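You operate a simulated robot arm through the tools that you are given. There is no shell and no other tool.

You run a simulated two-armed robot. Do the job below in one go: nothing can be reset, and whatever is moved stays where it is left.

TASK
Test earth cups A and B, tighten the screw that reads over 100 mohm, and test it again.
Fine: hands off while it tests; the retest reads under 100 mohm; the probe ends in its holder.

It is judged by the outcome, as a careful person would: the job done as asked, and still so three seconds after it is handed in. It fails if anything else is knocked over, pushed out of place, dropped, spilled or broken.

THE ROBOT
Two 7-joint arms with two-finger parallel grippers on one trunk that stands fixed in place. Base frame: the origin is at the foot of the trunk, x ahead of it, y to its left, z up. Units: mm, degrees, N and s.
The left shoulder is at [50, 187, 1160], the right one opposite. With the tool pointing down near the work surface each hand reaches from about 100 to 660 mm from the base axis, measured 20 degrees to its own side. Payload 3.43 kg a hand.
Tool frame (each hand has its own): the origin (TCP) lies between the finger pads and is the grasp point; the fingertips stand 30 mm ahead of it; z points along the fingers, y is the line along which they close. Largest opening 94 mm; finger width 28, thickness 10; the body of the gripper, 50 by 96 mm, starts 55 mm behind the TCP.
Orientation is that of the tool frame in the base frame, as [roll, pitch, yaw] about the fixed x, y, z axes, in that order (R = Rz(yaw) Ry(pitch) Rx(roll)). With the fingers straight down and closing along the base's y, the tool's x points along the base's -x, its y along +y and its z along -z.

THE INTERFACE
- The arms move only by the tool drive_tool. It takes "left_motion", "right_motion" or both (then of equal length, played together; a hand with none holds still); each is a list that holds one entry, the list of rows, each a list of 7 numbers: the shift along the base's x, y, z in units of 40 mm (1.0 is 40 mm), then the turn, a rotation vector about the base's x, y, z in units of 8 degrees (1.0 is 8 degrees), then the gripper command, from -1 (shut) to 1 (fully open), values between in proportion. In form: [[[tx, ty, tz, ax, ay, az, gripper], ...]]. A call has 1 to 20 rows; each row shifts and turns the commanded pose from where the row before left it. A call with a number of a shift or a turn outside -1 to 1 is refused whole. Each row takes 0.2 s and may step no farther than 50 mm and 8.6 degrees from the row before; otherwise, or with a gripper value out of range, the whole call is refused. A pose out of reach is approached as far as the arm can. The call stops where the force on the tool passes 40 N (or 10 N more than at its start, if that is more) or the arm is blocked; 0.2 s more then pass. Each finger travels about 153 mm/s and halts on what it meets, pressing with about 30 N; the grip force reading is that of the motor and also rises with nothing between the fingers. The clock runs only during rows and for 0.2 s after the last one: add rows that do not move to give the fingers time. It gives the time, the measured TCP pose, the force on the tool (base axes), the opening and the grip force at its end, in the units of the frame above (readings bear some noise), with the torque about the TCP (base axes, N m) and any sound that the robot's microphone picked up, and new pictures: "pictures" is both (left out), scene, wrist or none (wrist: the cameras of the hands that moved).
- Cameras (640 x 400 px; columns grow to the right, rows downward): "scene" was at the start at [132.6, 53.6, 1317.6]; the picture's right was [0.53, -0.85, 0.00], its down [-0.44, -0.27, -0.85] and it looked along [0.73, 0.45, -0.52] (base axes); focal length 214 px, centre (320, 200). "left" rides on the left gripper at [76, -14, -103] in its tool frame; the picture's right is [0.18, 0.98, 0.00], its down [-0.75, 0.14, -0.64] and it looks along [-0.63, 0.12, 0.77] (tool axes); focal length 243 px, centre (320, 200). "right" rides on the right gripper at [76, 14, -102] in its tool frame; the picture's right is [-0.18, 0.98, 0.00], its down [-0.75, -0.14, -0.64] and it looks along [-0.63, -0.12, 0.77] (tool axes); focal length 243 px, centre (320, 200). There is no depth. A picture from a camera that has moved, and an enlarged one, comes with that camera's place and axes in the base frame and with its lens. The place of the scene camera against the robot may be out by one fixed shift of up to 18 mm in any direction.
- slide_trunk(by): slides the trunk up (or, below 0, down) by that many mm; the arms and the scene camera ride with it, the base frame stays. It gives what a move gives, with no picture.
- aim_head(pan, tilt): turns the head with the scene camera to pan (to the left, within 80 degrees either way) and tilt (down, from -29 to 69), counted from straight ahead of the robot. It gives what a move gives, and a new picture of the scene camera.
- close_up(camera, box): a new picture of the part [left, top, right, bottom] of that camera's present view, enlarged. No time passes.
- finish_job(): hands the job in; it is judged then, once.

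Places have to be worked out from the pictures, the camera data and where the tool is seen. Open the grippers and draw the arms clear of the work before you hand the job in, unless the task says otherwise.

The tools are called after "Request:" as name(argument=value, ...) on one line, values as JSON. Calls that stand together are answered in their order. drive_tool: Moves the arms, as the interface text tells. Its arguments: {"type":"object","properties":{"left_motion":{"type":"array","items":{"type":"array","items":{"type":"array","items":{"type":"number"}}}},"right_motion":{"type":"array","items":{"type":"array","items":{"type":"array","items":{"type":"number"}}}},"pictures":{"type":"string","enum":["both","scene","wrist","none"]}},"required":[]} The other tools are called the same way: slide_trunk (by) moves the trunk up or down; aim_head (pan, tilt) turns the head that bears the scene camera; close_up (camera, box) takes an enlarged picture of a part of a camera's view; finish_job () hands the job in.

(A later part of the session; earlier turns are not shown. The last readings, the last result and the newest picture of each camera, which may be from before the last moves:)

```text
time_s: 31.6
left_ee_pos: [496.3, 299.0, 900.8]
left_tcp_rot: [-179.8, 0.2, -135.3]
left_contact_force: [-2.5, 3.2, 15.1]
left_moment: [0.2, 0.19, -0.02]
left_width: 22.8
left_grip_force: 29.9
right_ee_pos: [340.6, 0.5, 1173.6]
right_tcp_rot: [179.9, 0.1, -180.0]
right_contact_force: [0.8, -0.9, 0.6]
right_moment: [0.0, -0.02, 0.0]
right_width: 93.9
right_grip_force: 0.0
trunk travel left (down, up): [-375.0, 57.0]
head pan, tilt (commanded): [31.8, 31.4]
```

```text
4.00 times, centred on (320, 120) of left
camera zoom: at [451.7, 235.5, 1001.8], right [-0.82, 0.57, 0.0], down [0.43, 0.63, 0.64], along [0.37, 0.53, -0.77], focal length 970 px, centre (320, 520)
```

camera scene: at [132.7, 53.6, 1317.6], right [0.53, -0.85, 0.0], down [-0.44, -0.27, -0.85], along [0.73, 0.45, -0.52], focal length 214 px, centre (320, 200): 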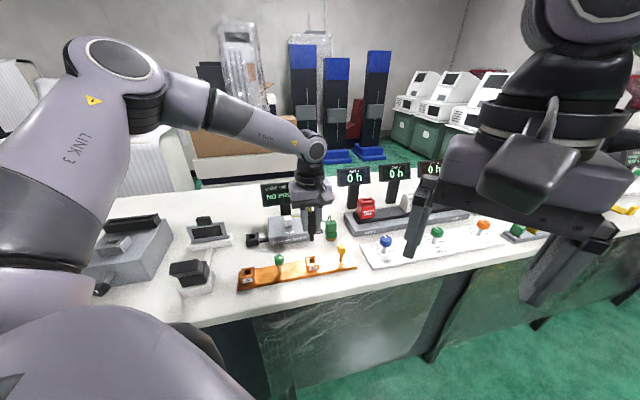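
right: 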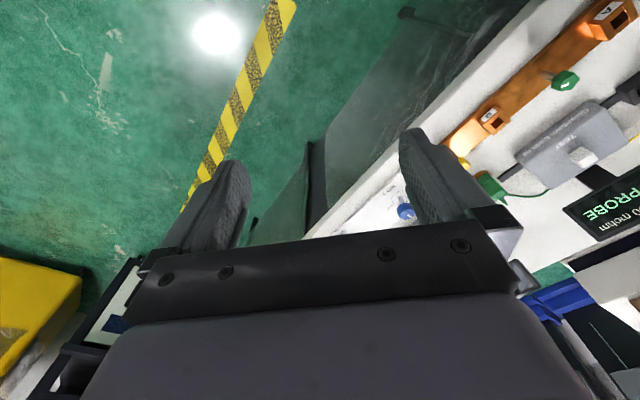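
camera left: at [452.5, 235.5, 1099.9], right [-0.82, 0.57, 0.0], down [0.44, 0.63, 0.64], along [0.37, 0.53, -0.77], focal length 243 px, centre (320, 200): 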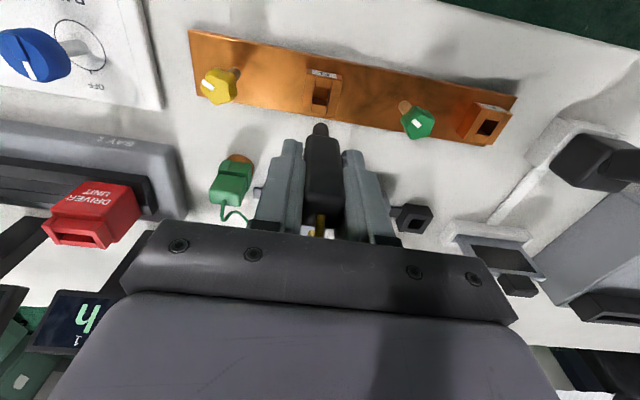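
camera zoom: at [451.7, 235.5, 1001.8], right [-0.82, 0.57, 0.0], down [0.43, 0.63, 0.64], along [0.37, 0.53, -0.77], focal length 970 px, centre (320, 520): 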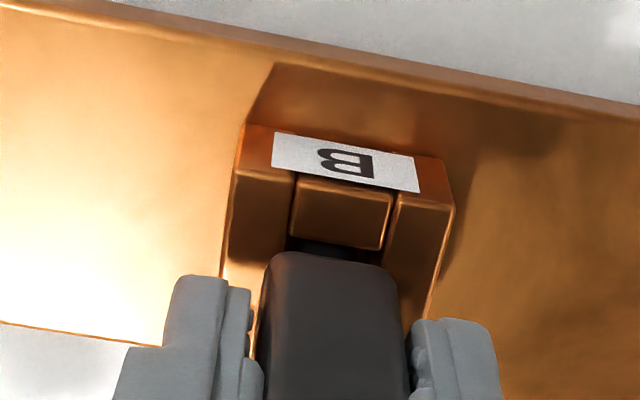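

Seated (15 N). I ease off 1.6 mm, open the fingers, and rise clear.

Request:
drive_tool(left_motion=[[[0, 0, 0.04, 0, 0, 0, -1], [0, 0, 0, 0, 0, 0, -0.35], [0, 0, 0, 0, 0, 0, 0], [0, 0, 0, 0, 0, 0, 0.1], [0, 0, 0.2, 0, 0, 0, 0.1], [0, 0, 0.5, 0, 0, 0, 0.1], [0, 0, 0.8, 0, 0, 0, 0.1], [0, 0, 0.8, 0, 0, 0, 0.1], [0, 0, 0.8, 0, 0, 0, 0.1], [0, 0, 0, 0, 0, 0, 0.1]]], pictures="both")

Request:
close_up(camera="scene", box=[230, 180, 350, 300])

```text
time_s: 33.8
left_ee_pos: [497.4, 300.1, 1024.0]
left_tcp_rot: [-180.0, 0.0, -135.4]
left_contact_force: [-0.5, -0.7, -0.7]
left_moment: [-0.03, 0.0, -0.02]
left_width: 51.5
left_grip_force: 0.0
right_ee_pos: [342.8, 0.8, 1172.7]
right_tcp_rot: [-180.0, 0.0, -180.0]
right_contact_force: [-0.3, -1.1, -0.5]
right_moment: [0.04, 0.01, 0.02]
right_width: 94.0
right_grip_force: 0.1
trunk travel left (down, up): [-375.0, 57.0]
head pan, tilt (commanded): [31.8, 31.4]
camera scene: at [132.7, 53.7, 1317.5], right [0.53, -0.85, 0.0], down [-0.44, -0.27, -0.85], along [0.73, 0.45, -0.52], focal length 214 px, centre (320, 200)
camera left: at [452.2, 236.5, 1126.0], right [-0.82, 0.57, 0.0], down [0.44, 0.63, 0.64], along [0.37, 0.53, -0.77], focal length 243 px, centre (320, 200)
```

scene: 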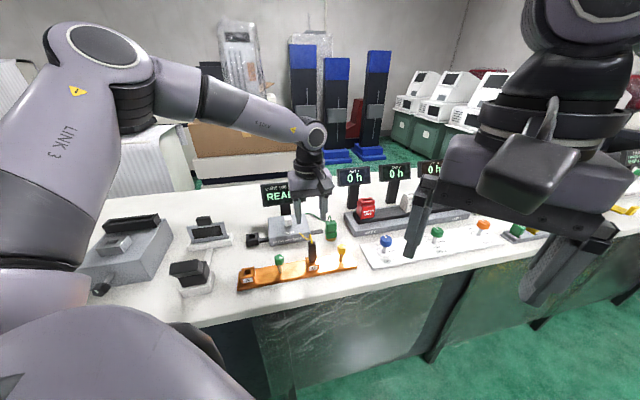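
left: 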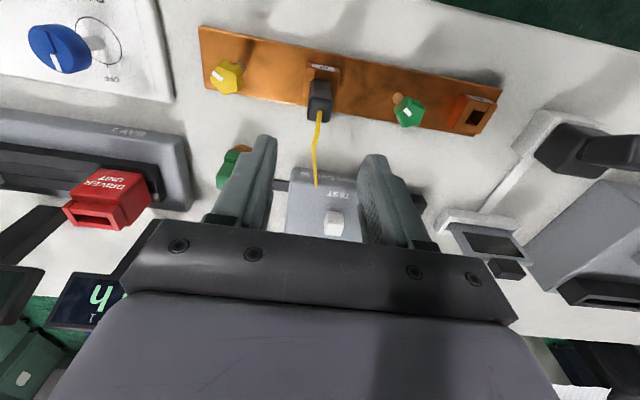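

```text
3.33 times, centred on (290, 240) of scene
camera zoom: at [132.7, 53.7, 1317.5], right [0.53, -0.85, 0.0], down [-0.44, -0.27, -0.85], along [0.73, 0.45, -0.52], focal length 715 px, centre (420, 67)
```

zoom: 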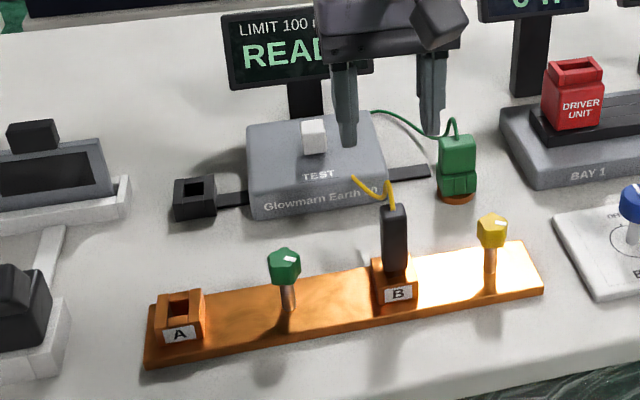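

The probe stands in B and the tester is READY. I move to the TEST button again with the same tilted pose, press to the same depth, and lift off at once.

Request:
drive_tool(left_motion=[[[0.405, 0.7525, 0, 0.422, -0.427, 0, -0.4], [0.405, 0.7525, 0, 0.422, -0.427, 0, -1], [0.405, 0.7525, 0, 0.422, -0.427, 0, -1], [0.405, 0.7525, -0.35, 0.422, -0.427, 0, -1], [0.405, 0.7525, -0.5, 0.422, -0.427, 0, -1], [0, 0, -0.6, 0, 0, 0, -1], [0, 0, -0.6, 0, 0, 0, -1], [0, 0, -0.3, 0, 0, 0, -1], [0, 0, 0, 0, 0, 0, -1]]], pictures="none")

Request:
close_up(camera="left", box=[240, 60, 400, 220])

Request:
close_up(camera="scene", box=[260, 175, 320, 235])

```text
time_s: 35.8
left_ee_pos: [577.8, 449.6, 930.9]
left_tcp_rot: [-180.0, 24.1, -135.5]
left_contact_force: [0.5, 0.2, 0.3]
left_moment: [0.0, 0.02, 0.02]
left_width: 0.1
left_grip_force: 30.0
right_ee_pos: [341.7, 2.1, 1173.6]
right_tcp_rot: [180.0, 0.1, -180.0]
right_contact_force: [0.1, 1.1, -0.3]
right_moment: [0.01, 0.0, -0.03]
right_width: 94.2
right_grip_force: 0.0
trunk travel left (down, up): [-375.0, 57.0]
head pan, tilt (commanded): [31.8, 31.4]
```

```text
2.50 times, centred on (320, 140) of left
camera zoom: at [508.0, 362.4, 991.7], right [-0.81, 0.58, -0.08], down [0.2, 0.4, 0.89], along [0.55, 0.71, -0.44], focal length 606 px, centre (320, 350)
```

zoom: 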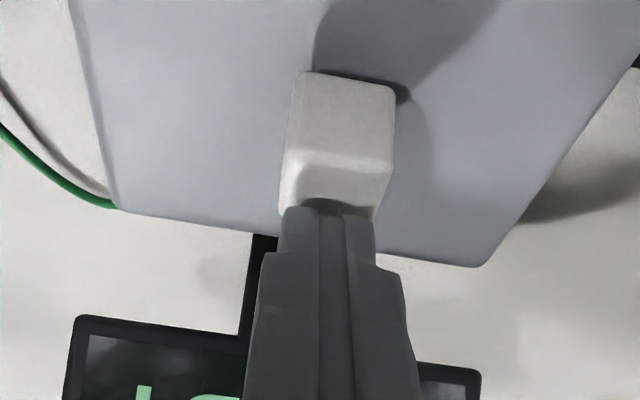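

```text
6.67 times, centred on (290, 205) of scene
camera zoom: at [132.5, 53.6, 1317.6], right [0.53, -0.85, 0.0], down [-0.44, -0.27, -0.85], along [0.73, 0.45, -0.52], focal length 1430 px, centre (520, 167)
```

zoom: 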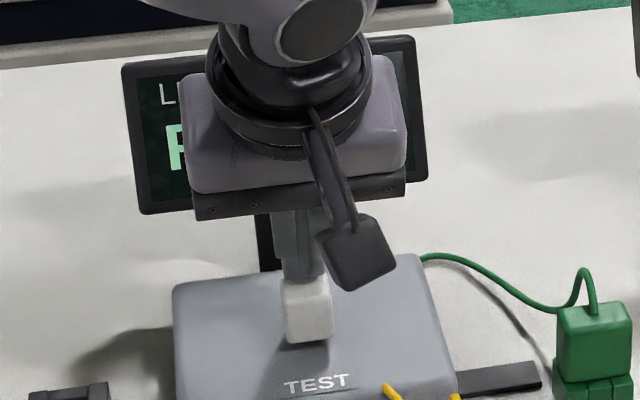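

Same alignment as before. I press the same 12 mm, then lift off and draw back.

Request:
drive_tool(left_motion=[[[0, 0, -0.1, 0, 0, 0, -1], [0, 0, -0.1, 0, 0, 0, -1], [0, 0, -0.05, 0, 0, 0, -1], [0, 0, -0.05, 0, 0, 0, -1], [0, 0, 0.6, 0, 0, 0, -1], [0, 0, 0.9, 0, 0, 0, -1], [0, 0, 0.9, 0, 0, 0, -1], [-0.5, -0.5, 0.6, 0, 0, 0, -1], [-0.5, -0.5, 0.3, 0, 0, 0, -1], [0, 0, 0, 0, 0, 0, -1]]], pictures="none")

Request:
close_up(camera="scene", box=[230, 160, 350, 280])

Request:
close_up(camera="right", box=[500, 80, 640, 240])

```text
time_s: 38.0
left_ee_pos: [537.7, 409.1, 1049.9]
left_tcp_rot: [179.9, 24.0, -135.4]
left_contact_force: [-0.6, 0.0, -0.5]
left_moment: [-0.02, 0.0, 0.01]
left_width: 0.1
left_grip_force: 30.2
right_ee_pos: [341.0, 1.9, 1172.8]
right_tcp_rot: [-180.0, 0.1, 180.0]
right_contact_force: [-0.1, -0.5, 0.0]
right_moment: [0.02, 0.0, 0.0]
right_width: 93.8
right_grip_force: 0.0
trunk travel left (down, up): [-375.0, 57.0]
head pan, tilt (commanded): [31.8, 31.4]
heard: click
```

```text
3.33 times, centred on (290, 220) of scene
camera zoom: at [132.7, 53.7, 1317.5], right [0.53, -0.85, 0.0], down [-0.44, -0.27, -0.85], along [0.73, 0.45, -0.52], focal length 715 px, centre (420, 133)
```

zoom: 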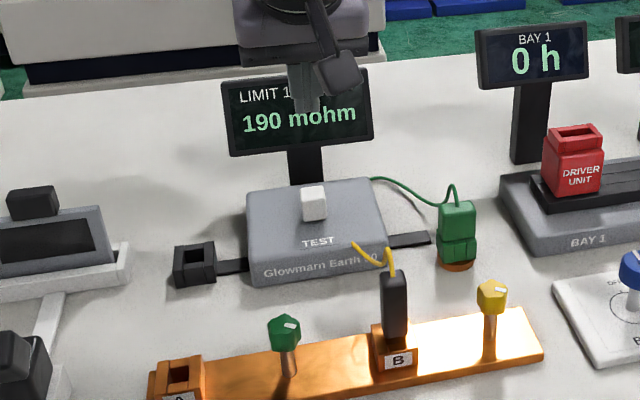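

```text
2.50 times, centred on (570, 160) of right
camera zoom: at [264.4, 15.8, 1276.3], right [0.18, 0.98, 0.0], down [0.75, -0.14, 0.64], along [0.63, -0.12, -0.77], focal length 606 px, centre (-305, 300)
```

zoom: 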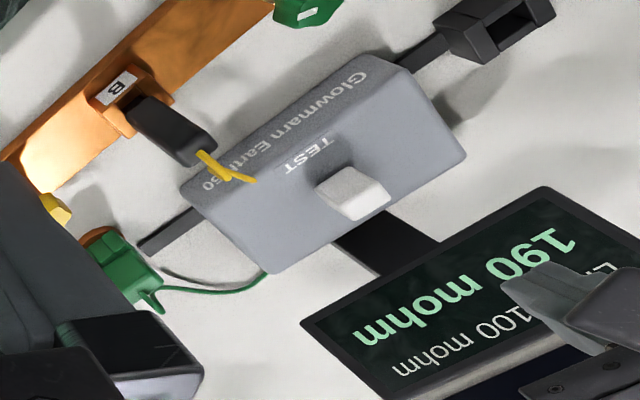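

Cup B reads 190 mohm — over the limit. The layout is A, green screw, B, yellow screw, so yellow is B's screw; I move above it and look closely at it and for any markings before turning.

Request:
drive_tool(left_motion=[[[0.0995, -0.8805, 0, -0.422, 0.427, 0, -1], [0.0995, -0.8805, 0, -0.422, 0.427, 0, -1], [0.0995, -0.8805, -0.2, -0.422, 0.427, 0, -0.5], [0.0995, -0.8805, -0.3, -0.422, 0.427, 0, 0.1], [0.0995, -0.8805, -0.485, -0.422, 0.427, 0, 0.1], [0, 0, 0, 0, 0, 0, 0.1], [0, 0, 0, 0, 0, 0, 0.1]]], pictures="both")

Request:
close_up(camera="left", box=[240, 20, 400, 160])

Request:
close_up(camera="scene", box=[300, 220, 370, 290])

Request:
close_up(camera="scene", box=[255, 170, 335, 250])

```text
time_s: 39.6
left_ee_pos: [532.3, 248.5, 1016.1]
left_tcp_rot: [179.9, -0.1, -135.4]
left_contact_force: [0.1, -0.5, -0.1]
left_moment: [0.01, 0.02, -0.03]
left_width: 51.8
left_grip_force: 0.0
left hand out of reach, approached as far as the arm can: row 5
right_ee_pos: [340.7, 1.1, 1173.5]
right_tcp_rot: [-180.0, 0.0, 180.0]
right_contact_force: [0.8, 0.7, 0.2]
right_moment: [-0.02, 0.0, -0.02]
right_width: 93.9
right_grip_force: 0.0
trunk travel left (down, up): [-375.0, 57.0]
head pan, tilt (commanded): [31.8, 31.4]
camera scene: at [132.6, 53.6, 1317.6], right [0.53, -0.85, 0.0], down [-0.44, -0.27, -0.85], along [0.73, 0.45, -0.52], focal length 214 px, centre (320, 200)
camera left: at [487.2, 186.3, 1116.7], right [-0.82, 0.57, 0.0], down [0.44, 0.63, 0.64], along [0.37, 0.53, -0.77], focal length 243 px, centre (320, 200)
```

scene: 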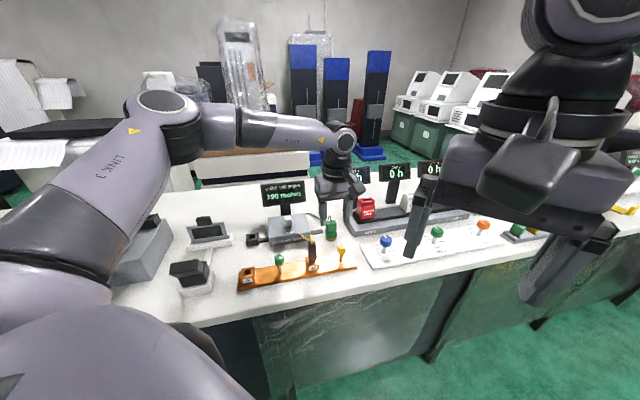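
left: 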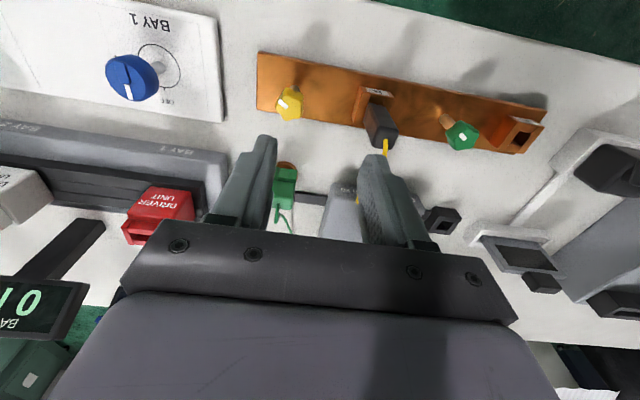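

```text
2.86 times, centred on (320, 90) of left
camera zoom: at [487.2, 186.3, 1116.7], right [-0.82, 0.57, 0.0], down [0.44, 0.63, 0.64], along [0.37, 0.53, -0.77], focal length 693 px, centre (320, 514)
```

zoom: 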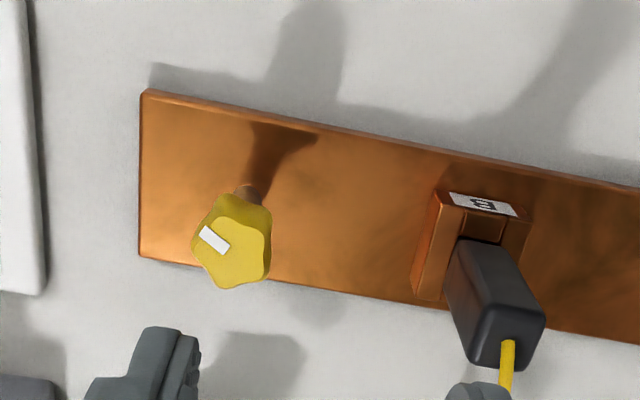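

```text
5.71 times, centred on (335, 255) of scene
camera zoom: at [132.6, 53.6, 1317.6], right [0.53, -0.85, 0.0], down [-0.44, -0.27, -0.85], along [0.73, 0.45, -0.52], focal length 1226 px, centre (234, -114)
```

zoom: 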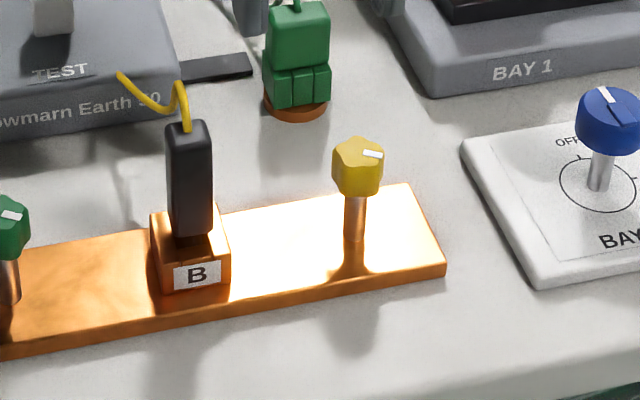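

```text
5.00 times, centred on (295, 210) of scene
camera zoom: at [132.6, 53.6, 1317.6], right [0.53, -0.85, 0.0], down [-0.44, -0.27, -0.85], along [0.73, 0.45, -0.52], focal length 1072 px, centre (445, 150)
```

zoom: 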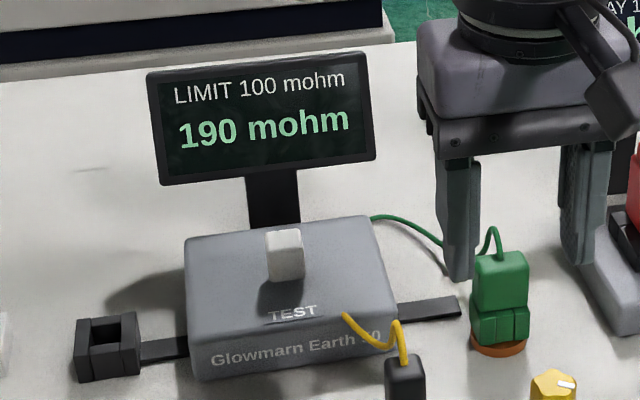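

The hand fell short there (out of reach at that height); reach improves lower down. I first lower 30 mm to see where the commanded pose now stands.

Request:
drive_tool(left_motion=[[[0, 0, -0.5, 0, 0, 0, 0.1], [0, 0, -0.25, 0, 0, 0, 0.1], [0, 0, 0, 0, 0, 0, 0.1]]], pictures="none")

```text
time_s: 40.4
left_ee_pos: [527.6, 251.5, 987.3]
left_tcp_rot: [-179.9, -0.1, -135.4]
left_contact_force: [0.0, 0.0, -0.6]
left_moment: [-0.01, -0.01, 0.0]
left_width: 51.7
left_grip_force: 0.1
left hand out of reach, approached as far as the arm can: row 1
right_ee_pos: [341.2, 2.2, 1175.3]
right_tcp_rot: [180.0, 0.0, 180.0]
right_contact_force: [0.5, 0.4, -0.2]
right_moment: [0.02, -0.01, -0.03]
right_width: 93.8
right_grip_force: 0.1
trunk travel left (down, up): [-375.0, 57.0]
head pan, tilt (commanded): [31.8, 31.4]
```

Reach here is limited by the wrist yaw rather than distance. I turn the hand clockwise 24° while moving over the yellow knob and check that the pose is reached.

Request:
drive_tool(left_motion=[[[0, 0, 0, 0, 0, -1, 0.1], [0, 0, 0, 0, 0, -1, 0.1], [0, 0, 0, 0, 0, -1, 0.1], [0.37, -0.195, -0.3, 0, 0, 0, 0.1], [0.37, -0.195, -0.3, 0, 0, 0, 0.1], [0, 0, 0, 0, 0, 0, 0.1]]], pictures="both")

Request:
close_up(camera="left", box=[220, 40, 420, 200])

```text
time_s: 41.8
left_ee_pos: [525.5, 255.1, 979.9]
left_tcp_rot: [-179.8, 0.0, -159.4]
left_contact_force: [-0.3, -0.5, 0.4]
left_moment: [-0.03, 0.0, 0.01]
left_width: 51.7
left_grip_force: 0.0
left hand out of reach, approached as far as the arm can: row 4, 5
right_ee_pos: [341.1, 1.3, 1173.6]
right_tcp_rot: [-179.9, -0.1, 180.0]
right_contact_force: [-0.6, 0.1, 0.3]
right_moment: [0.03, 0.01, -0.01]
right_width: 94.0
right_grip_force: 0.1
trunk travel left (down, up): [-375.0, 57.0]
head pan, tilt (commanded): [31.8, 31.4]
camera scene: at [132.6, 53.6, 1317.6], right [0.53, -0.85, 0.0], down [-0.44, -0.27, -0.85], along [0.73, 0.45, -0.52], focal length 214 px, centre (320, 200)
camera left: at [459.2, 215.3, 1082.1], right [-0.52, 0.86, 0.0], down [0.66, 0.4, 0.64], along [0.55, 0.33, -0.77], focal length 243 px, centre (320, 200)
```

scene: 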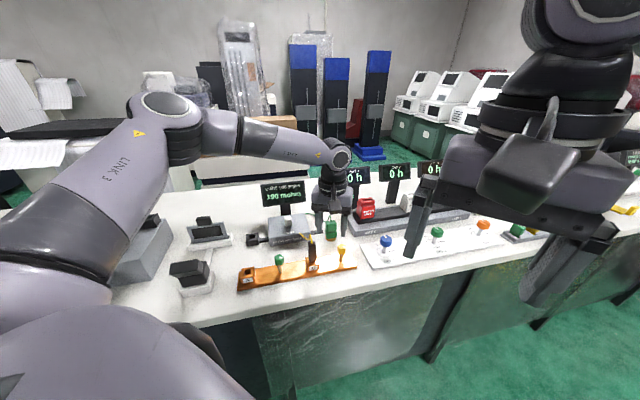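
left: 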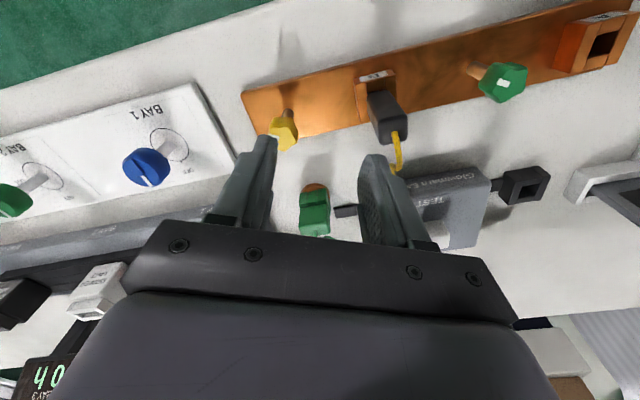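

```text
2.50 times, centred on (320, 120) of left
camera zoom: at [459.2, 215.3, 1082.1], right [-0.52, 0.86, 0.0], down [0.66, 0.4, 0.64], along [0.55, 0.33, -0.77], focal length 606 px, centre (320, 400)
```

zoom: 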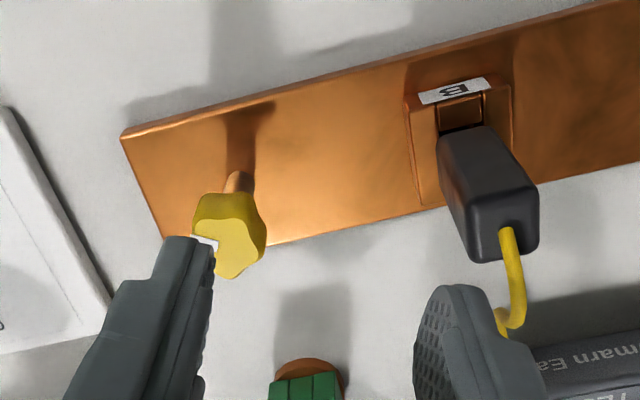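

The arm is blocked in this posture (elbow out to the left), not by distance. I rise, retract toward the home posture with the hand facing straight ahead, and will approach the yellow knob from there.

Request:
drive_tool(left_motion=[[[0, 0, 0.8, 0, 0, 0, 0.1], [0, 0, 0.8, 0, 0, 0, 0.1], [-1, -0.1, 0.4, 0, 0, -0.5, 0.1], [-1, -0.1, 0.4, 0, 0, -0.5, 0.1], [-1, -0.1, 0.4, 0, 0, -0.5, 0.1], [-1, -0.1, 0.4, 0, 0, -0.5, 0.1], [-1, -0.1, 0.4, 0, 0, -0.5, 0.1], [-1, -0.1, 0.4, 0, 0, 0, 0.1], [-1, 0, 0, 0, 0, 0, 0.1], [0, 0, 0, 0, 0, 0, 0.1]]], pictures="scene")

```text
time_s: 44.0
left_ee_pos: [246.7, 230.1, 1140.8]
left_tcp_rot: [-180.0, 0.0, -179.3]
left_contact_force: [1.5, -0.1, 0.5]
left_moment: [-0.02, 0.05, -0.01]
left_width: 51.7
left_grip_force: 0.1
right_ee_pos: [341.1, 2.2, 1173.6]
right_tcp_rot: [180.0, 0.0, -180.0]
right_contact_force: [0.6, -0.4, -0.5]
right_moment: [0.02, 0.0, -0.02]
right_width: 94.0
right_grip_force: 0.1
trunk travel left (down, up): [-375.0, 57.0]
head pan, tilt (commanded): [31.8, 31.4]
camera scene: at [132.7, 53.5, 1317.5], right [0.53, -0.85, 0.0], down [-0.44, -0.27, -0.85], along [0.73, 0.45, -0.52], focal length 214 px, centre (320, 200)
```

scene: 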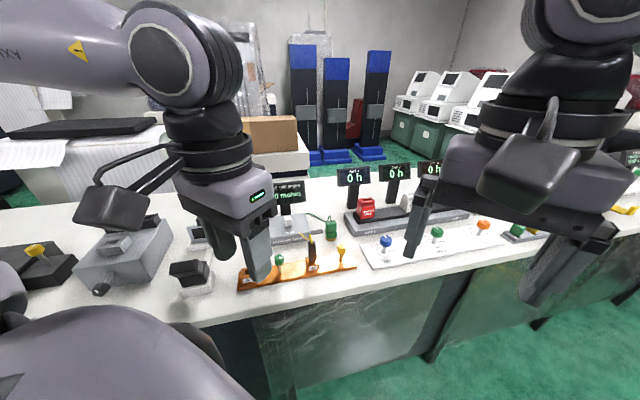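

The retract reset the pose cleanly. Now I extend straight forward toward the yellow knob at height and see how far it reaches.

Request:
drive_tool(left_motion=[[[1, 0, -0.35, 0, 0, 0, 0.1], [1, 0, -0.35, 0, 0, 0, 0.1], [1, 0, -0.35, 0, 0, 0, 0.1], [1, 0, -0.35, 0, 0, 0, 0.1], [1, 0, -0.35, 0, 0, 0, 0.1], [1, 0, -0.35, 0, 0, 0, 0.1], [0.9, 0, -0.35, 0, 0, 0, 0.1], [0.85, 0, -0.35, 0, 0, 0, 0.1], [0, 0, 0, 0, 0, 0, 0.1]]], pictures="both")

```text
time_s: 46.0
left_ee_pos: [533.3, 245.8, 1032.6]
left_tcp_rot: [-179.9, -0.1, -179.2]
left_contact_force: [-0.7, -0.2, -0.5]
left_moment: [0.01, 0.02, 0.0]
left_width: 51.8
left_grip_force: 0.1
left hand out of reach, approached as far as the arm can: row 8
right_ee_pos: [341.7, 0.8, 1173.4]
right_tcp_rot: [-179.9, 0.0, -180.0]
right_contact_force: [0.5, -0.6, -0.8]
right_moment: [0.0, -0.01, 0.01]
right_width: 93.9
right_grip_force: 0.1
trunk travel left (down, up): [-375.0, 57.0]
head pan, tilt (commanded): [31.8, 31.4]
camera scene: at [132.7, 53.7, 1317.6], right [0.53, -0.85, 0.0], down [-0.44, -0.27, -0.85], along [0.73, 0.45, -0.52], focal length 214 px, centre (320, 200)
camera left: at [456.4, 231.8, 1133.2], right [-0.2, 0.98, 0.0], down [0.75, 0.15, 0.64], along [0.63, 0.12, -0.77], focal length 243 px, centre (320, 200)
```

scene: 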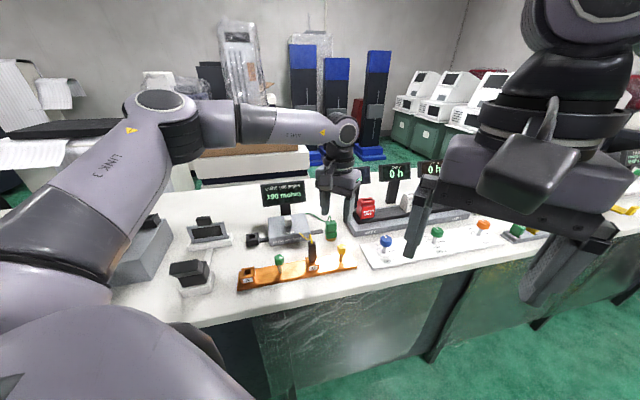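
left: 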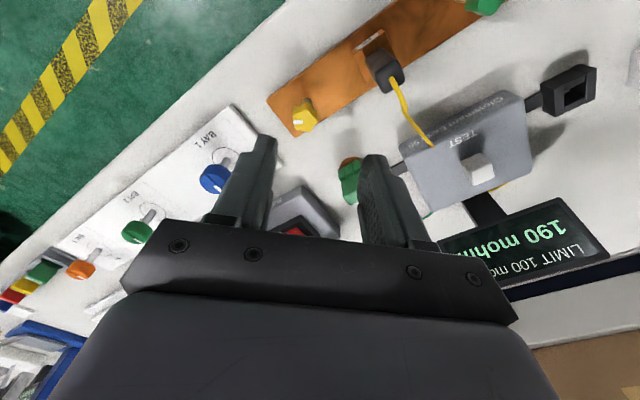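

The same boundary appears, and it eases as the hand gets higher relative to the shoulder. I test the reach at a greater height (equivalent to lowering the trunk) before deciding how far to lower it.

Request:
drive_tool(left_motion=[[[0, 0, 0.8, 0, 0, 0, 0.1], [0, 0, 0.8, 0, 0, 0, 0.1], [0, 0, 0.8, 0, 0, 0, 0.1], [0.4, -0.2, 0, 0, 0, 0, 0.1], [0.4, 0, 0, 0, 0, 0, 0.1], [0.4, 0, 0, 0, 0, 0, 0.1], [0.4, 0, 0, 0, 0, 0, 0.1], [0.4, 0, 0, 0, 0, 0, 0.1], [0, 0, 0, 0, 0, 0, 0.1]]], pictures="none")

```text
time_s: 48.0
left_ee_pos: [547.3, 274.7, 1114.1]
left_tcp_rot: [-179.9, 0.1, -179.4]
left_contact_force: [-0.4, 0.5, -1.1]
left_moment: [-0.04, 0.01, -0.03]
left_width: 51.6
left_grip_force: 0.1
left hand out of reach, approached as far as the arm can: row 3, 4, 5, 6, 7, 8
right_ee_pos: [341.3, 0.6, 1173.8]
right_tcp_rot: [179.9, 0.0, -180.0]
right_contact_force: [0.1, 0.2, 0.1]
right_moment: [0.01, 0.01, -0.02]
right_width: 93.9
right_grip_force: 0.2
trunk travel left (down, up): [-375.0, 57.0]
head pan, tilt (commanded): [31.8, 31.4]
```

The limit is the elbow, forming a sphere about it; lowering the trunk ~200 mm plus tilting the hand ~20° will bring the yellow knob into reach with the pads still parallel to the knob axis. I first draw the left hand back in front of the table, then lower the trunk.

Request:
drive_tool(left_motion=[[[-0.98, -0.436, 0, 0, 0, 0, 0.1], [-0.98, -0.436, 0, 0, 0, 0, 0.1], [-0.98, -0.436, 0, 0, 0, 0, 0.1], [-0.98, -0.436, 0, 0, 0, 0, 0.1], [0, 0, 0, 0, 0, 0, 0.1]]], pictures="wrist")

```text
time_s: 49.2
left_ee_pos: [387.4, 203.0, 1113.0]
left_tcp_rot: [179.9, 0.0, -179.2]
left_contact_force: [0.1, -0.5, -0.4]
left_moment: [-0.01, 0.01, 0.01]
left_width: 51.5
left_grip_force: 0.0
right_ee_pos: [341.0, 1.6, 1172.6]
right_tcp_rot: [-180.0, 0.0, -180.0]
right_contact_force: [0.1, -0.8, -0.1]
right_moment: [0.0, 0.02, -0.01]
right_width: 93.9
right_grip_force: 0.1
trunk travel left (down, up): [-375.0, 57.0]
head pan, tilt (commanded): [31.8, 31.4]
camera left: at [311.7, 189.4, 1215.9], right [-0.2, 0.98, 0.0], down [0.75, 0.15, 0.64], along [0.63, 0.13, -0.77], focal length 243 px, centre (320, 200)
```

left: 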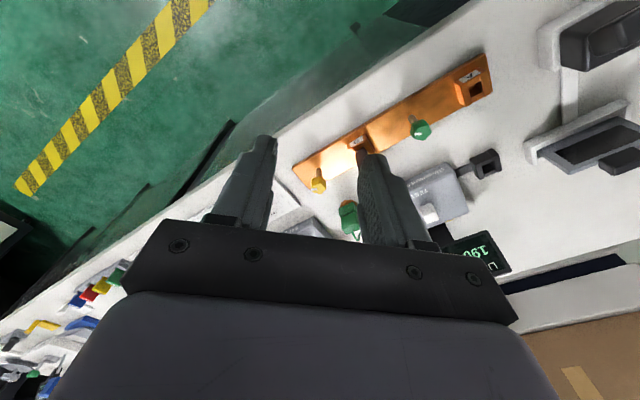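

The hand is in front of the table, clear of everything. I lower the trunk by 200 mm.

Request:
slide_trunk(by=-200)

```text
time_s: 51.4
left_ee_pos: [388.1, 203.8, 915.0]
left_tcp_rot: [-179.9, 0.0, -179.4]
left_contact_force: [0.7, -0.4, -1.0]
left_moment: [-0.02, 0.01, 0.01]
left_width: 51.8
left_grip_force: 0.1
right_ee_pos: [340.6, 0.4, 974.1]
right_tcp_rot: [180.0, 0.0, 179.9]
right_contact_force: [-0.6, -0.7, -0.6]
right_moment: [-0.01, -0.01, 0.0]
right_width: 94.2
right_grip_force: 0.0
trunk travel left (down, up): [-175.0, 257.0]
head pan, tilt (commanded): [31.8, 31.4]
```

The trunk is down 200 mm and everything is still. I now raise, turn the hand to a 25° heading, tilt it 20°, and move over the yellow knob.

Request:
drive_tool(left_motion=[[[0.5, 0, 0.8, 0, 0, 1, 0.1], [0.5, 0, 0.8, 0, 0, 1, 0.1], [0.5, 0, 0, 0, 0, 1, 0.1], [0.9, 0.27, 0, 0.361, -0.751, 0, 0.1], [0.9, 0.27, 0, 0.361, -0.751, 0, 0.1], [0.9, 0.27, -0.3, 0.361, -0.751, 0, 0.1], [0, 0, -0.4, 0, 0, 0, 0.1], [0, 0, 0, 0, 0, 0, 0.1]]], pictures="both")

Request:
close_up(camera="left", box=[220, 40, 420, 220])

```text
time_s: 53.2
left_ee_pos: [543.8, 250.7, 959.2]
left_tcp_rot: [179.7, 20.0, -155.3]
left_contact_force: [0.5, -0.6, -0.1]
left_moment: [0.0, 0.04, 0.0]
left_width: 51.8
left_grip_force: 0.0
left hand out of reach, approached as far as the arm can: row 6
right_ee_pos: [341.7, 1.6, 973.6]
right_tcp_rot: [179.9, 0.0, -180.0]
right_contact_force: [0.2, 1.0, 0.5]
right_moment: [-0.01, -0.03, -0.02]
right_width: 93.9
right_grip_force: 0.1
trunk travel left (down, up): [-175.0, 257.0]
head pan, tilt (commanded): [31.8, 31.4]
camera scene: at [132.6, 53.6, 1117.6], right [0.53, -0.85, 0.0], down [-0.44, -0.27, -0.85], along [0.73, 0.45, -0.52], focal length 214 px, centre (320, 200)
camera left: at [452.2, 193.9, 1027.9], right [-0.57, 0.82, -0.06], down [0.39, 0.33, 0.86], along [0.73, 0.47, -0.5], focal length 243 px, centre (320, 200)
```

scene: 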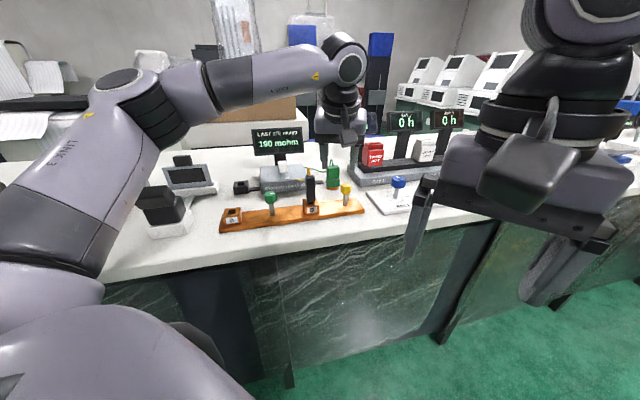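
left: 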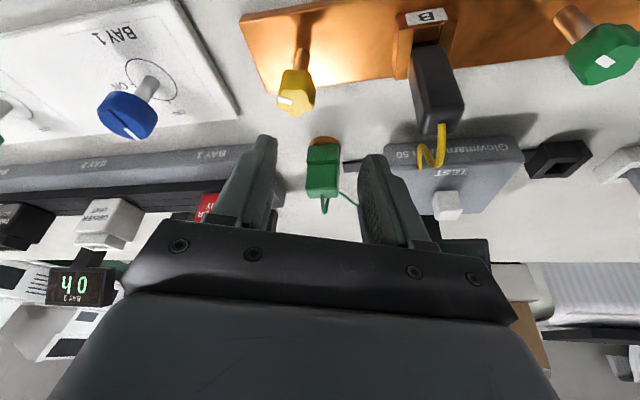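

```text
2.22 times, centred on (320, 130) of left
camera zoom: at [452.2, 193.9, 1027.9], right [-0.57, 0.82, -0.06], down [0.39, 0.33, 0.86], along [0.73, 0.47, -0.5], focal length 539 px, centre (320, 356)
```

zoom: 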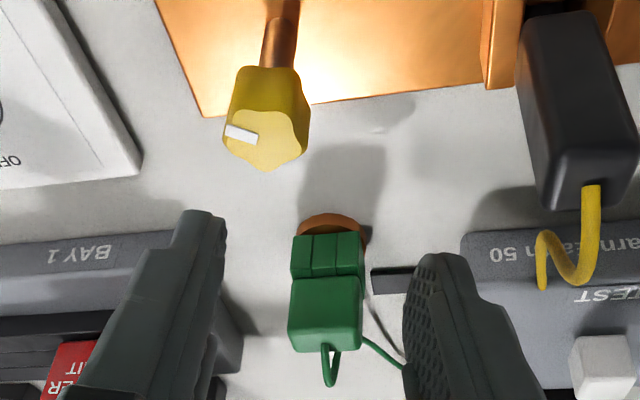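

With more tilt and a heading nearer straight ahead it should reach. I turn to ~9° heading, tilt to 28°, and move over the knob at safe height.

Request:
drive_tool(left_motion=[[[0, 0, 0, 0, 0, -1, 0.1], [0, 0, 0, 0, 0, -1, 0.1], [0, 0, 0, 0.15, -0.99, 0, 0.1], [0.15, -0.19, 0, 0, 0, 0, 0.1], [0.155, -0.19, -0.3, 0, 0, 0, 0.1], [0, 0, -0.3, 0, 0, 0, 0.1], [0, 0, 0, 0, 0, 0, 0.1]]], pictures="both")

Request:
close_up(camera="left", box=[220, 60, 420, 220])

Request:
close_up(camera="scene", box=[290, 150, 390, 230])

```text
time_s: 54.8
left_ee_pos: [555.2, 235.8, 935.3]
left_tcp_rot: [179.6, 28.0, -171.4]
left_contact_force: [-0.6, 0.0, 0.3]
left_moment: [0.0, 0.0, -0.02]
left_width: 51.8
left_grip_force: 0.1
right_ee_pos: [341.2, 1.8, 974.0]
right_tcp_rot: [-180.0, 0.0, 180.0]
right_contact_force: [-0.1, 0.3, 0.0]
right_moment: [-0.03, 0.03, -0.02]
right_width: 94.2
right_grip_force: 0.0
trunk travel left (down, up): [-175.0, 257.0]
head pan, tilt (commanded): [31.8, 31.4]
camera scene: at [132.6, 53.7, 1117.6], right [0.53, -0.85, 0.0], down [-0.44, -0.27, -0.85], along [0.73, 0.45, -0.52], focal length 214 px, centre (320, 200)
camera left: at [443.2, 205.2, 988.3], right [-0.31, 0.95, -0.08], down [0.34, 0.19, 0.92], along [0.89, 0.26, -0.38], focal length 243 px, centre (320, 200)
```

scene: 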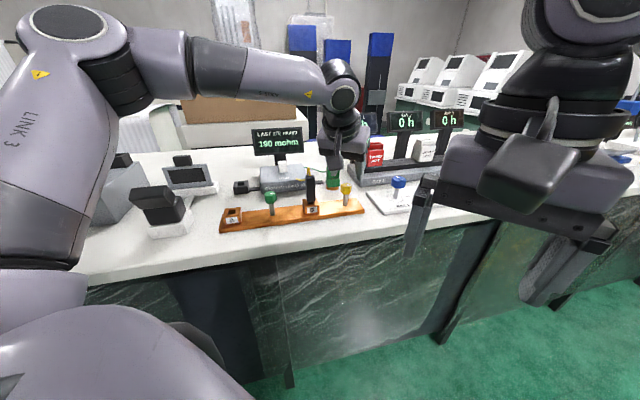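
left: 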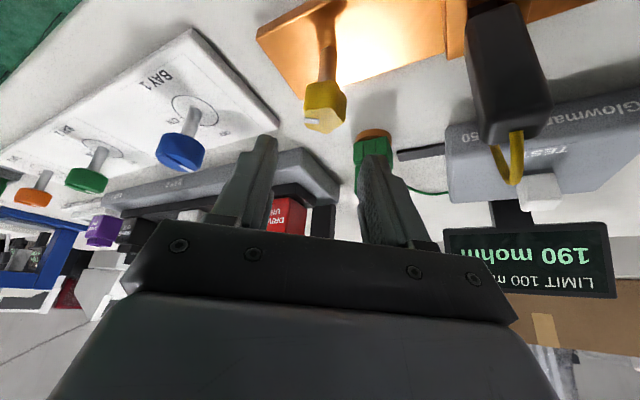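

```text
2.50 times, centred on (320, 140) of left
camera zoom: at [443.2, 205.2, 988.3], right [-0.31, 0.95, -0.08], down [0.34, 0.19, 0.92], along [0.89, 0.26, -0.38], focal length 606 px, centre (320, 350)
```

zoom: 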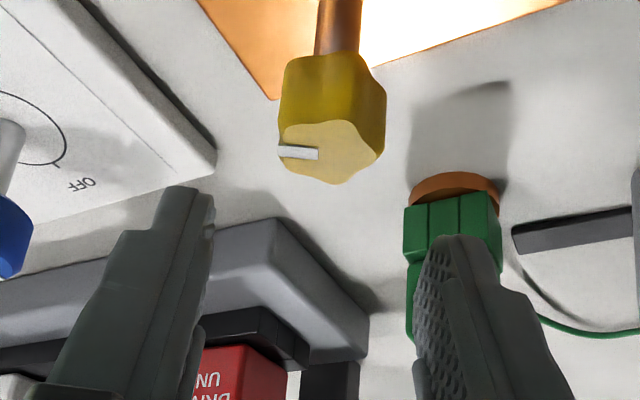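

```text
5.00 times, centred on (340, 190) of scene
camera zoom: at [132.6, 53.7, 1117.6], right [0.53, -0.85, 0.0], down [-0.44, -0.27, -0.85], along [0.73, 0.45, -0.52], focal length 1072 px, centre (220, 250)
```

zoom: 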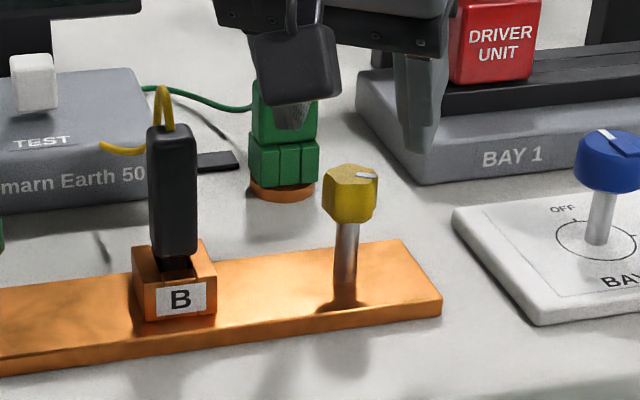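

Now it reaches: the hand is over the yellow knob, within about a millimetre laterally. I descend part way to straddle it and re-check.

Request:
drive_tool(left_motion=[[[0, 0, -0.4, 0, 0, 0, 0.1], [0, 0, -0.35, 0, 0, 0, 0.1], [0, 0, 0, 0, 0, 0, 0.1]]], pictures="none")

Request:
close_up(camera="left", box=[220, 60, 420, 220])

Request:
close_up(camera="scene", box=[290, 140, 390, 230])

```text
time_s: 55.6
left_ee_pos: [556.8, 236.2, 904.4]
left_tcp_rot: [179.5, 28.0, -171.4]
left_contact_force: [-0.2, -0.3, 0.1]
left_moment: [-0.02, -0.02, 0.02]
left_width: 51.7
left_grip_force: 0.1
right_ee_pos: [342.1, 3.3, 974.7]
right_tcp_rot: [-180.0, 0.1, -179.9]
right_contact_force: [0.1, -0.5, -0.6]
right_moment: [0.02, -0.01, -0.01]
right_width: 94.0
right_grip_force: 0.1
trunk travel left (down, up): [-175.0, 257.0]
head pan, tilt (commanded): [31.8, 31.4]
```

```text
2.50 times, centred on (320, 140) of left
camera zoom: at [443.6, 205.0, 958.0], right [-0.31, 0.95, -0.08], down [0.34, 0.19, 0.92], along [0.89, 0.26, -0.38], focal length 606 px, centre (320, 350)
```

zoom: 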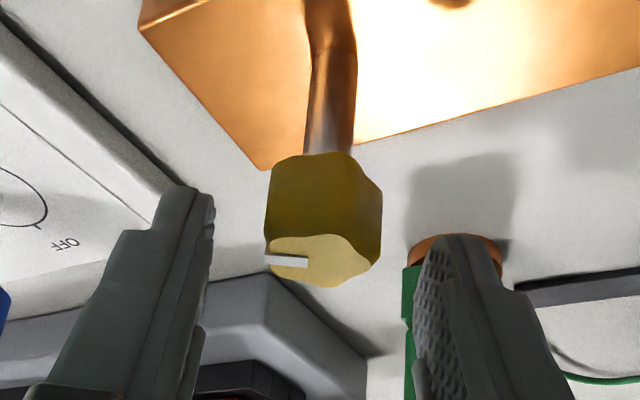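

```text
4.44 times, centred on (340, 185) of scene
camera zoom: at [132.6, 53.6, 1117.6], right [0.53, -0.85, 0.0], down [-0.44, -0.27, -0.85], along [0.73, 0.45, -0.52], focal length 953 px, centre (231, 267)
```

zoom: 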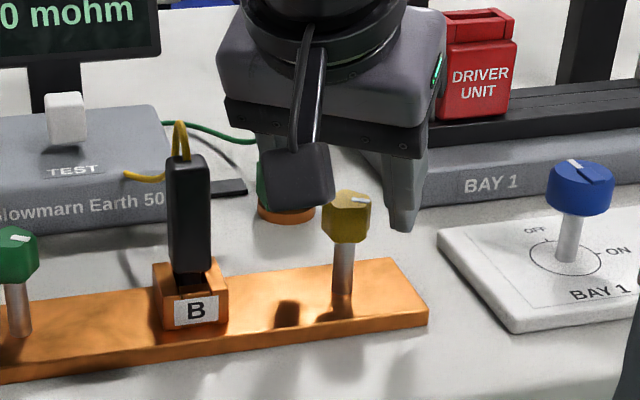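

Knob top is about 888, body 868–888, and the hand is centred to ~2 mm. I lower to knob mid-height and close on it.

Request:
drive_tool(left_motion=[[[0.04, 0.005, -0.33, 0, 0, 0, 0.1], [0, 0, -0.33, 0, 0, 0, 0.1], [0, 0, 0, 0, 0, 0, 0.1], [0, 0, 0, 0, 0, 0, -0.3], [0, 0, 0, 0, 0, 0, -1], [0, 0, 0, 0, 0, 0, -1]]], pictures="none")

Request:
close_up(camera="left", box=[220, 80, 420, 240])

Request:
close_up(camera="scene", box=[290, 140, 390, 230])

```text
time_s: 57.0
left_ee_pos: [558.6, 233.9, 878.5]
left_tcp_rot: [179.8, 28.1, -171.4]
left_contact_force: [8.0, -8.4, 0.8]
left_moment: [-0.73, -0.39, 0.04]
left_width: 28.3
left_grip_force: 45.3
right_ee_pos: [341.7, 0.5, 974.5]
right_tcp_rot: [180.0, 0.1, 180.0]
right_contact_force: [0.1, 0.8, -0.4]
right_moment: [0.0, 0.0, -0.01]
right_width: 94.0
right_grip_force: 0.1
trunk travel left (down, up): [-175.0, 257.0]
head pan, tilt (commanded): [31.8, 31.4]
```

```text
2.50 times, centred on (320, 160) of left
camera zoom: at [445.5, 204.0, 932.2], right [-0.31, 0.95, -0.08], down [0.34, 0.19, 0.92], along [0.89, 0.26, -0.38], focal length 606 px, centre (320, 300)
```

zoom: 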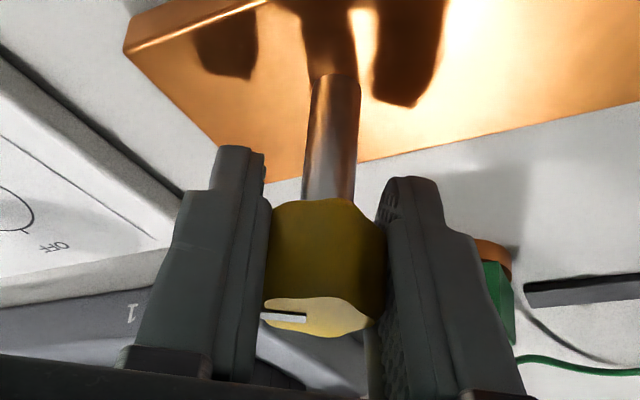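

```text
4.44 times, centred on (340, 185) of scene
camera zoom: at [133.1, 53.0, 1117.5], right [0.53, -0.85, 0.0], down [-0.44, -0.27, -0.85], along [0.73, 0.45, -0.52], focal length 953 px, centre (231, 267)
```

zoom: 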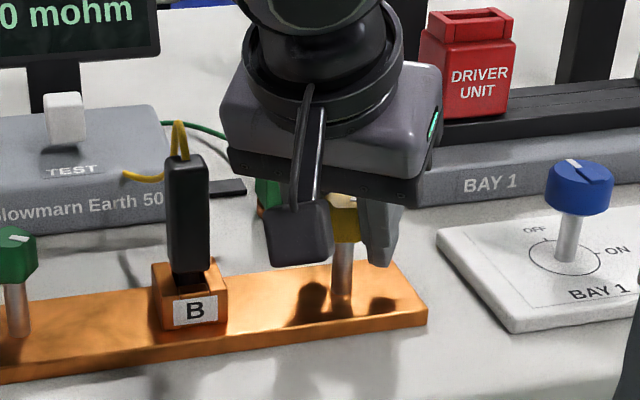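

Gripped on the knob (28 mm). I relieve the small side load by shifting 1 mm, then turn clockwise (as seen from above) about 22° and check torque and the mark.

Request:
drive_tool(left_motion=[[[0.025, -0.025, 0, 0, 0, 0, -1], [0, 0, 0, 0, 0, -0.9, -1], [0, 0, 0, 0, 0, -0.9, -1], [0, 0, 0, 0, 0, -0.9, -1], [0, 0, 0, 0, 0, 0, -1]]], pictures="none")

Request:
close_up(camera="left", box=[220, 80, 420, 240])

Request:
close_up(camera="scene", box=[290, 140, 390, 230])

```text
time_s: 58.2
left_ee_pos: [558.8, 234.7, 879.4]
left_tcp_rot: [179.6, 27.9, 166.9]
left_contact_force: [3.5, -10.1, 4.7]
left_moment: [-0.27, 0.65, 0.02]
left_width: 28.0
left_grip_force: 45.0
right_ee_pos: [341.2, 0.0, 974.6]
right_tcp_rot: [179.9, -0.1, 180.0]
right_contact_force: [0.4, 0.4, 1.3]
right_moment: [0.0, 0.03, 0.03]
right_width: 93.8
right_grip_force: 0.1
trunk travel left (down, up): [-175.0, 257.0]
head pan, tilt (commanded): [31.8, 31.4]
```

```text
2.50 times, centred on (320, 160) of left
camera zoom: at [441.9, 246.8, 932.5], right [0.06, 0.99, -0.08], down [0.38, 0.05, 0.92], along [0.92, -0.09, -0.38], focal length 606 px, centre (320, 300)
```

zoom: 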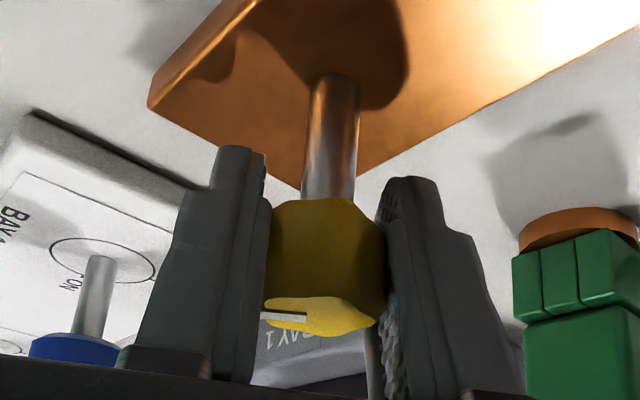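

```text
4.44 times, centred on (340, 185) of scene
camera zoom: at [132.5, 52.7, 1117.7], right [0.53, -0.85, 0.0], down [-0.44, -0.27, -0.85], along [0.73, 0.45, -0.52], focal length 953 px, centre (231, 267)
```

zoom: 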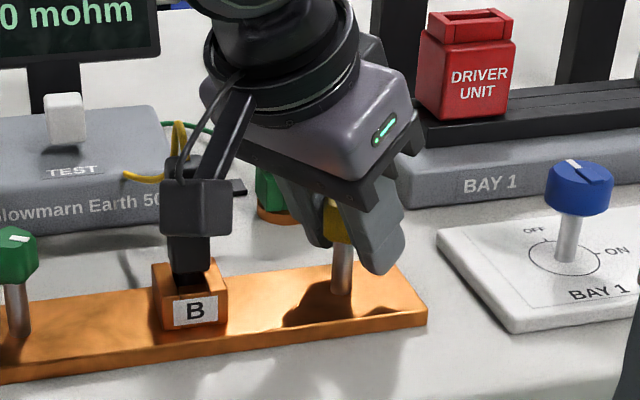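

The knob turned with the hand (mark stays fixed in the grip), with no torque yet. I continue 14° more, then open, swing back 48° around the knob for the next bite.

Request:
drive_tool(left_motion=[[[0.01, -0.033, 0, 0, 0, -0.9, -1], [0, 0, 0, 0, 0, -0.9, -1], [0, 0, 0, 0, 0, 0, -1], [0, 0, 0, 0, 0, 0, -0.2], [0, 0, 0, 0, 0, 0, 0.1], [0, 0, 0, 0, 0, 1, 0.1], [0, 0, 0, 0, 0, 1, 0.1], [0, 0, 0, 0, 0, 1, 0.1], [0, 0, 0, 0, 0, 1, 0.1], [0, 0, 0, 0, 0, 1, 0.1], [0, 0, 0, 0, 0, 0.9, 0.1], [0, 0, 0, 0, 0, 0, 0.1]]], pictures="none")

Request:
close_up(camera="left", box=[220, 80, 420, 240])

Request:
close_up(camera="scene", box=[290, 140, 390, 230])

```text
time_s: 60.8
left_ee_pos: [558.9, 234.3, 877.0]
left_tcp_rot: [179.6, 27.9, -160.1]
left_contact_force: [-0.3, 0.3, -1.5]
left_moment: [0.0, -0.01, 0.02]
left_width: 51.6
left_grip_force: 0.1
right_ee_pos: [341.6, 1.4, 973.9]
right_tcp_rot: [-179.9, 0.0, -180.0]
right_contact_force: [-0.4, 0.3, -0.3]
right_moment: [0.01, -0.02, -0.01]
right_width: 94.0
right_grip_force: 0.0
trunk travel left (down, up): [-175.0, 257.0]
head pan, tilt (commanded): [31.8, 31.4]
```

```text
2.50 times, centred on (320, 160) of left
camera zoom: at [454.9, 181.8, 931.7], right [-0.49, 0.87, -0.08], down [0.29, 0.25, 0.92], along [0.82, 0.43, -0.38], focal length 606 px, centre (320, 300)
```

zoom: 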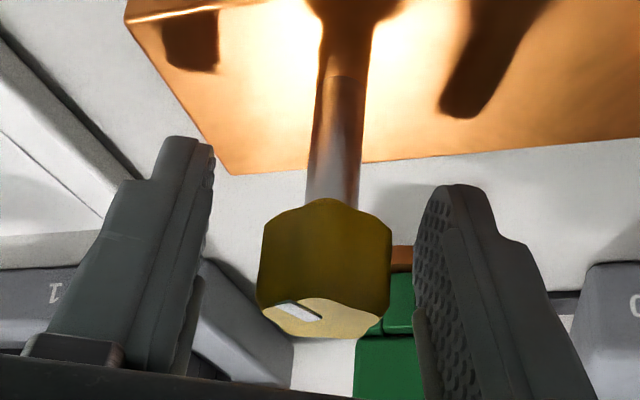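

```text
4.44 times, centred on (340, 185) of scene
camera zoom: at [132.6, 53.6, 1117.6], right [0.53, -0.85, 0.0], down [-0.44, -0.27, -0.85], along [0.73, 0.45, -0.52], focal length 953 px, centre (231, 267)
```

zoom: 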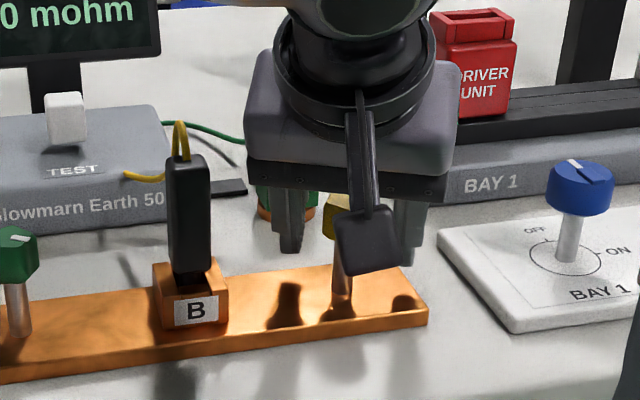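

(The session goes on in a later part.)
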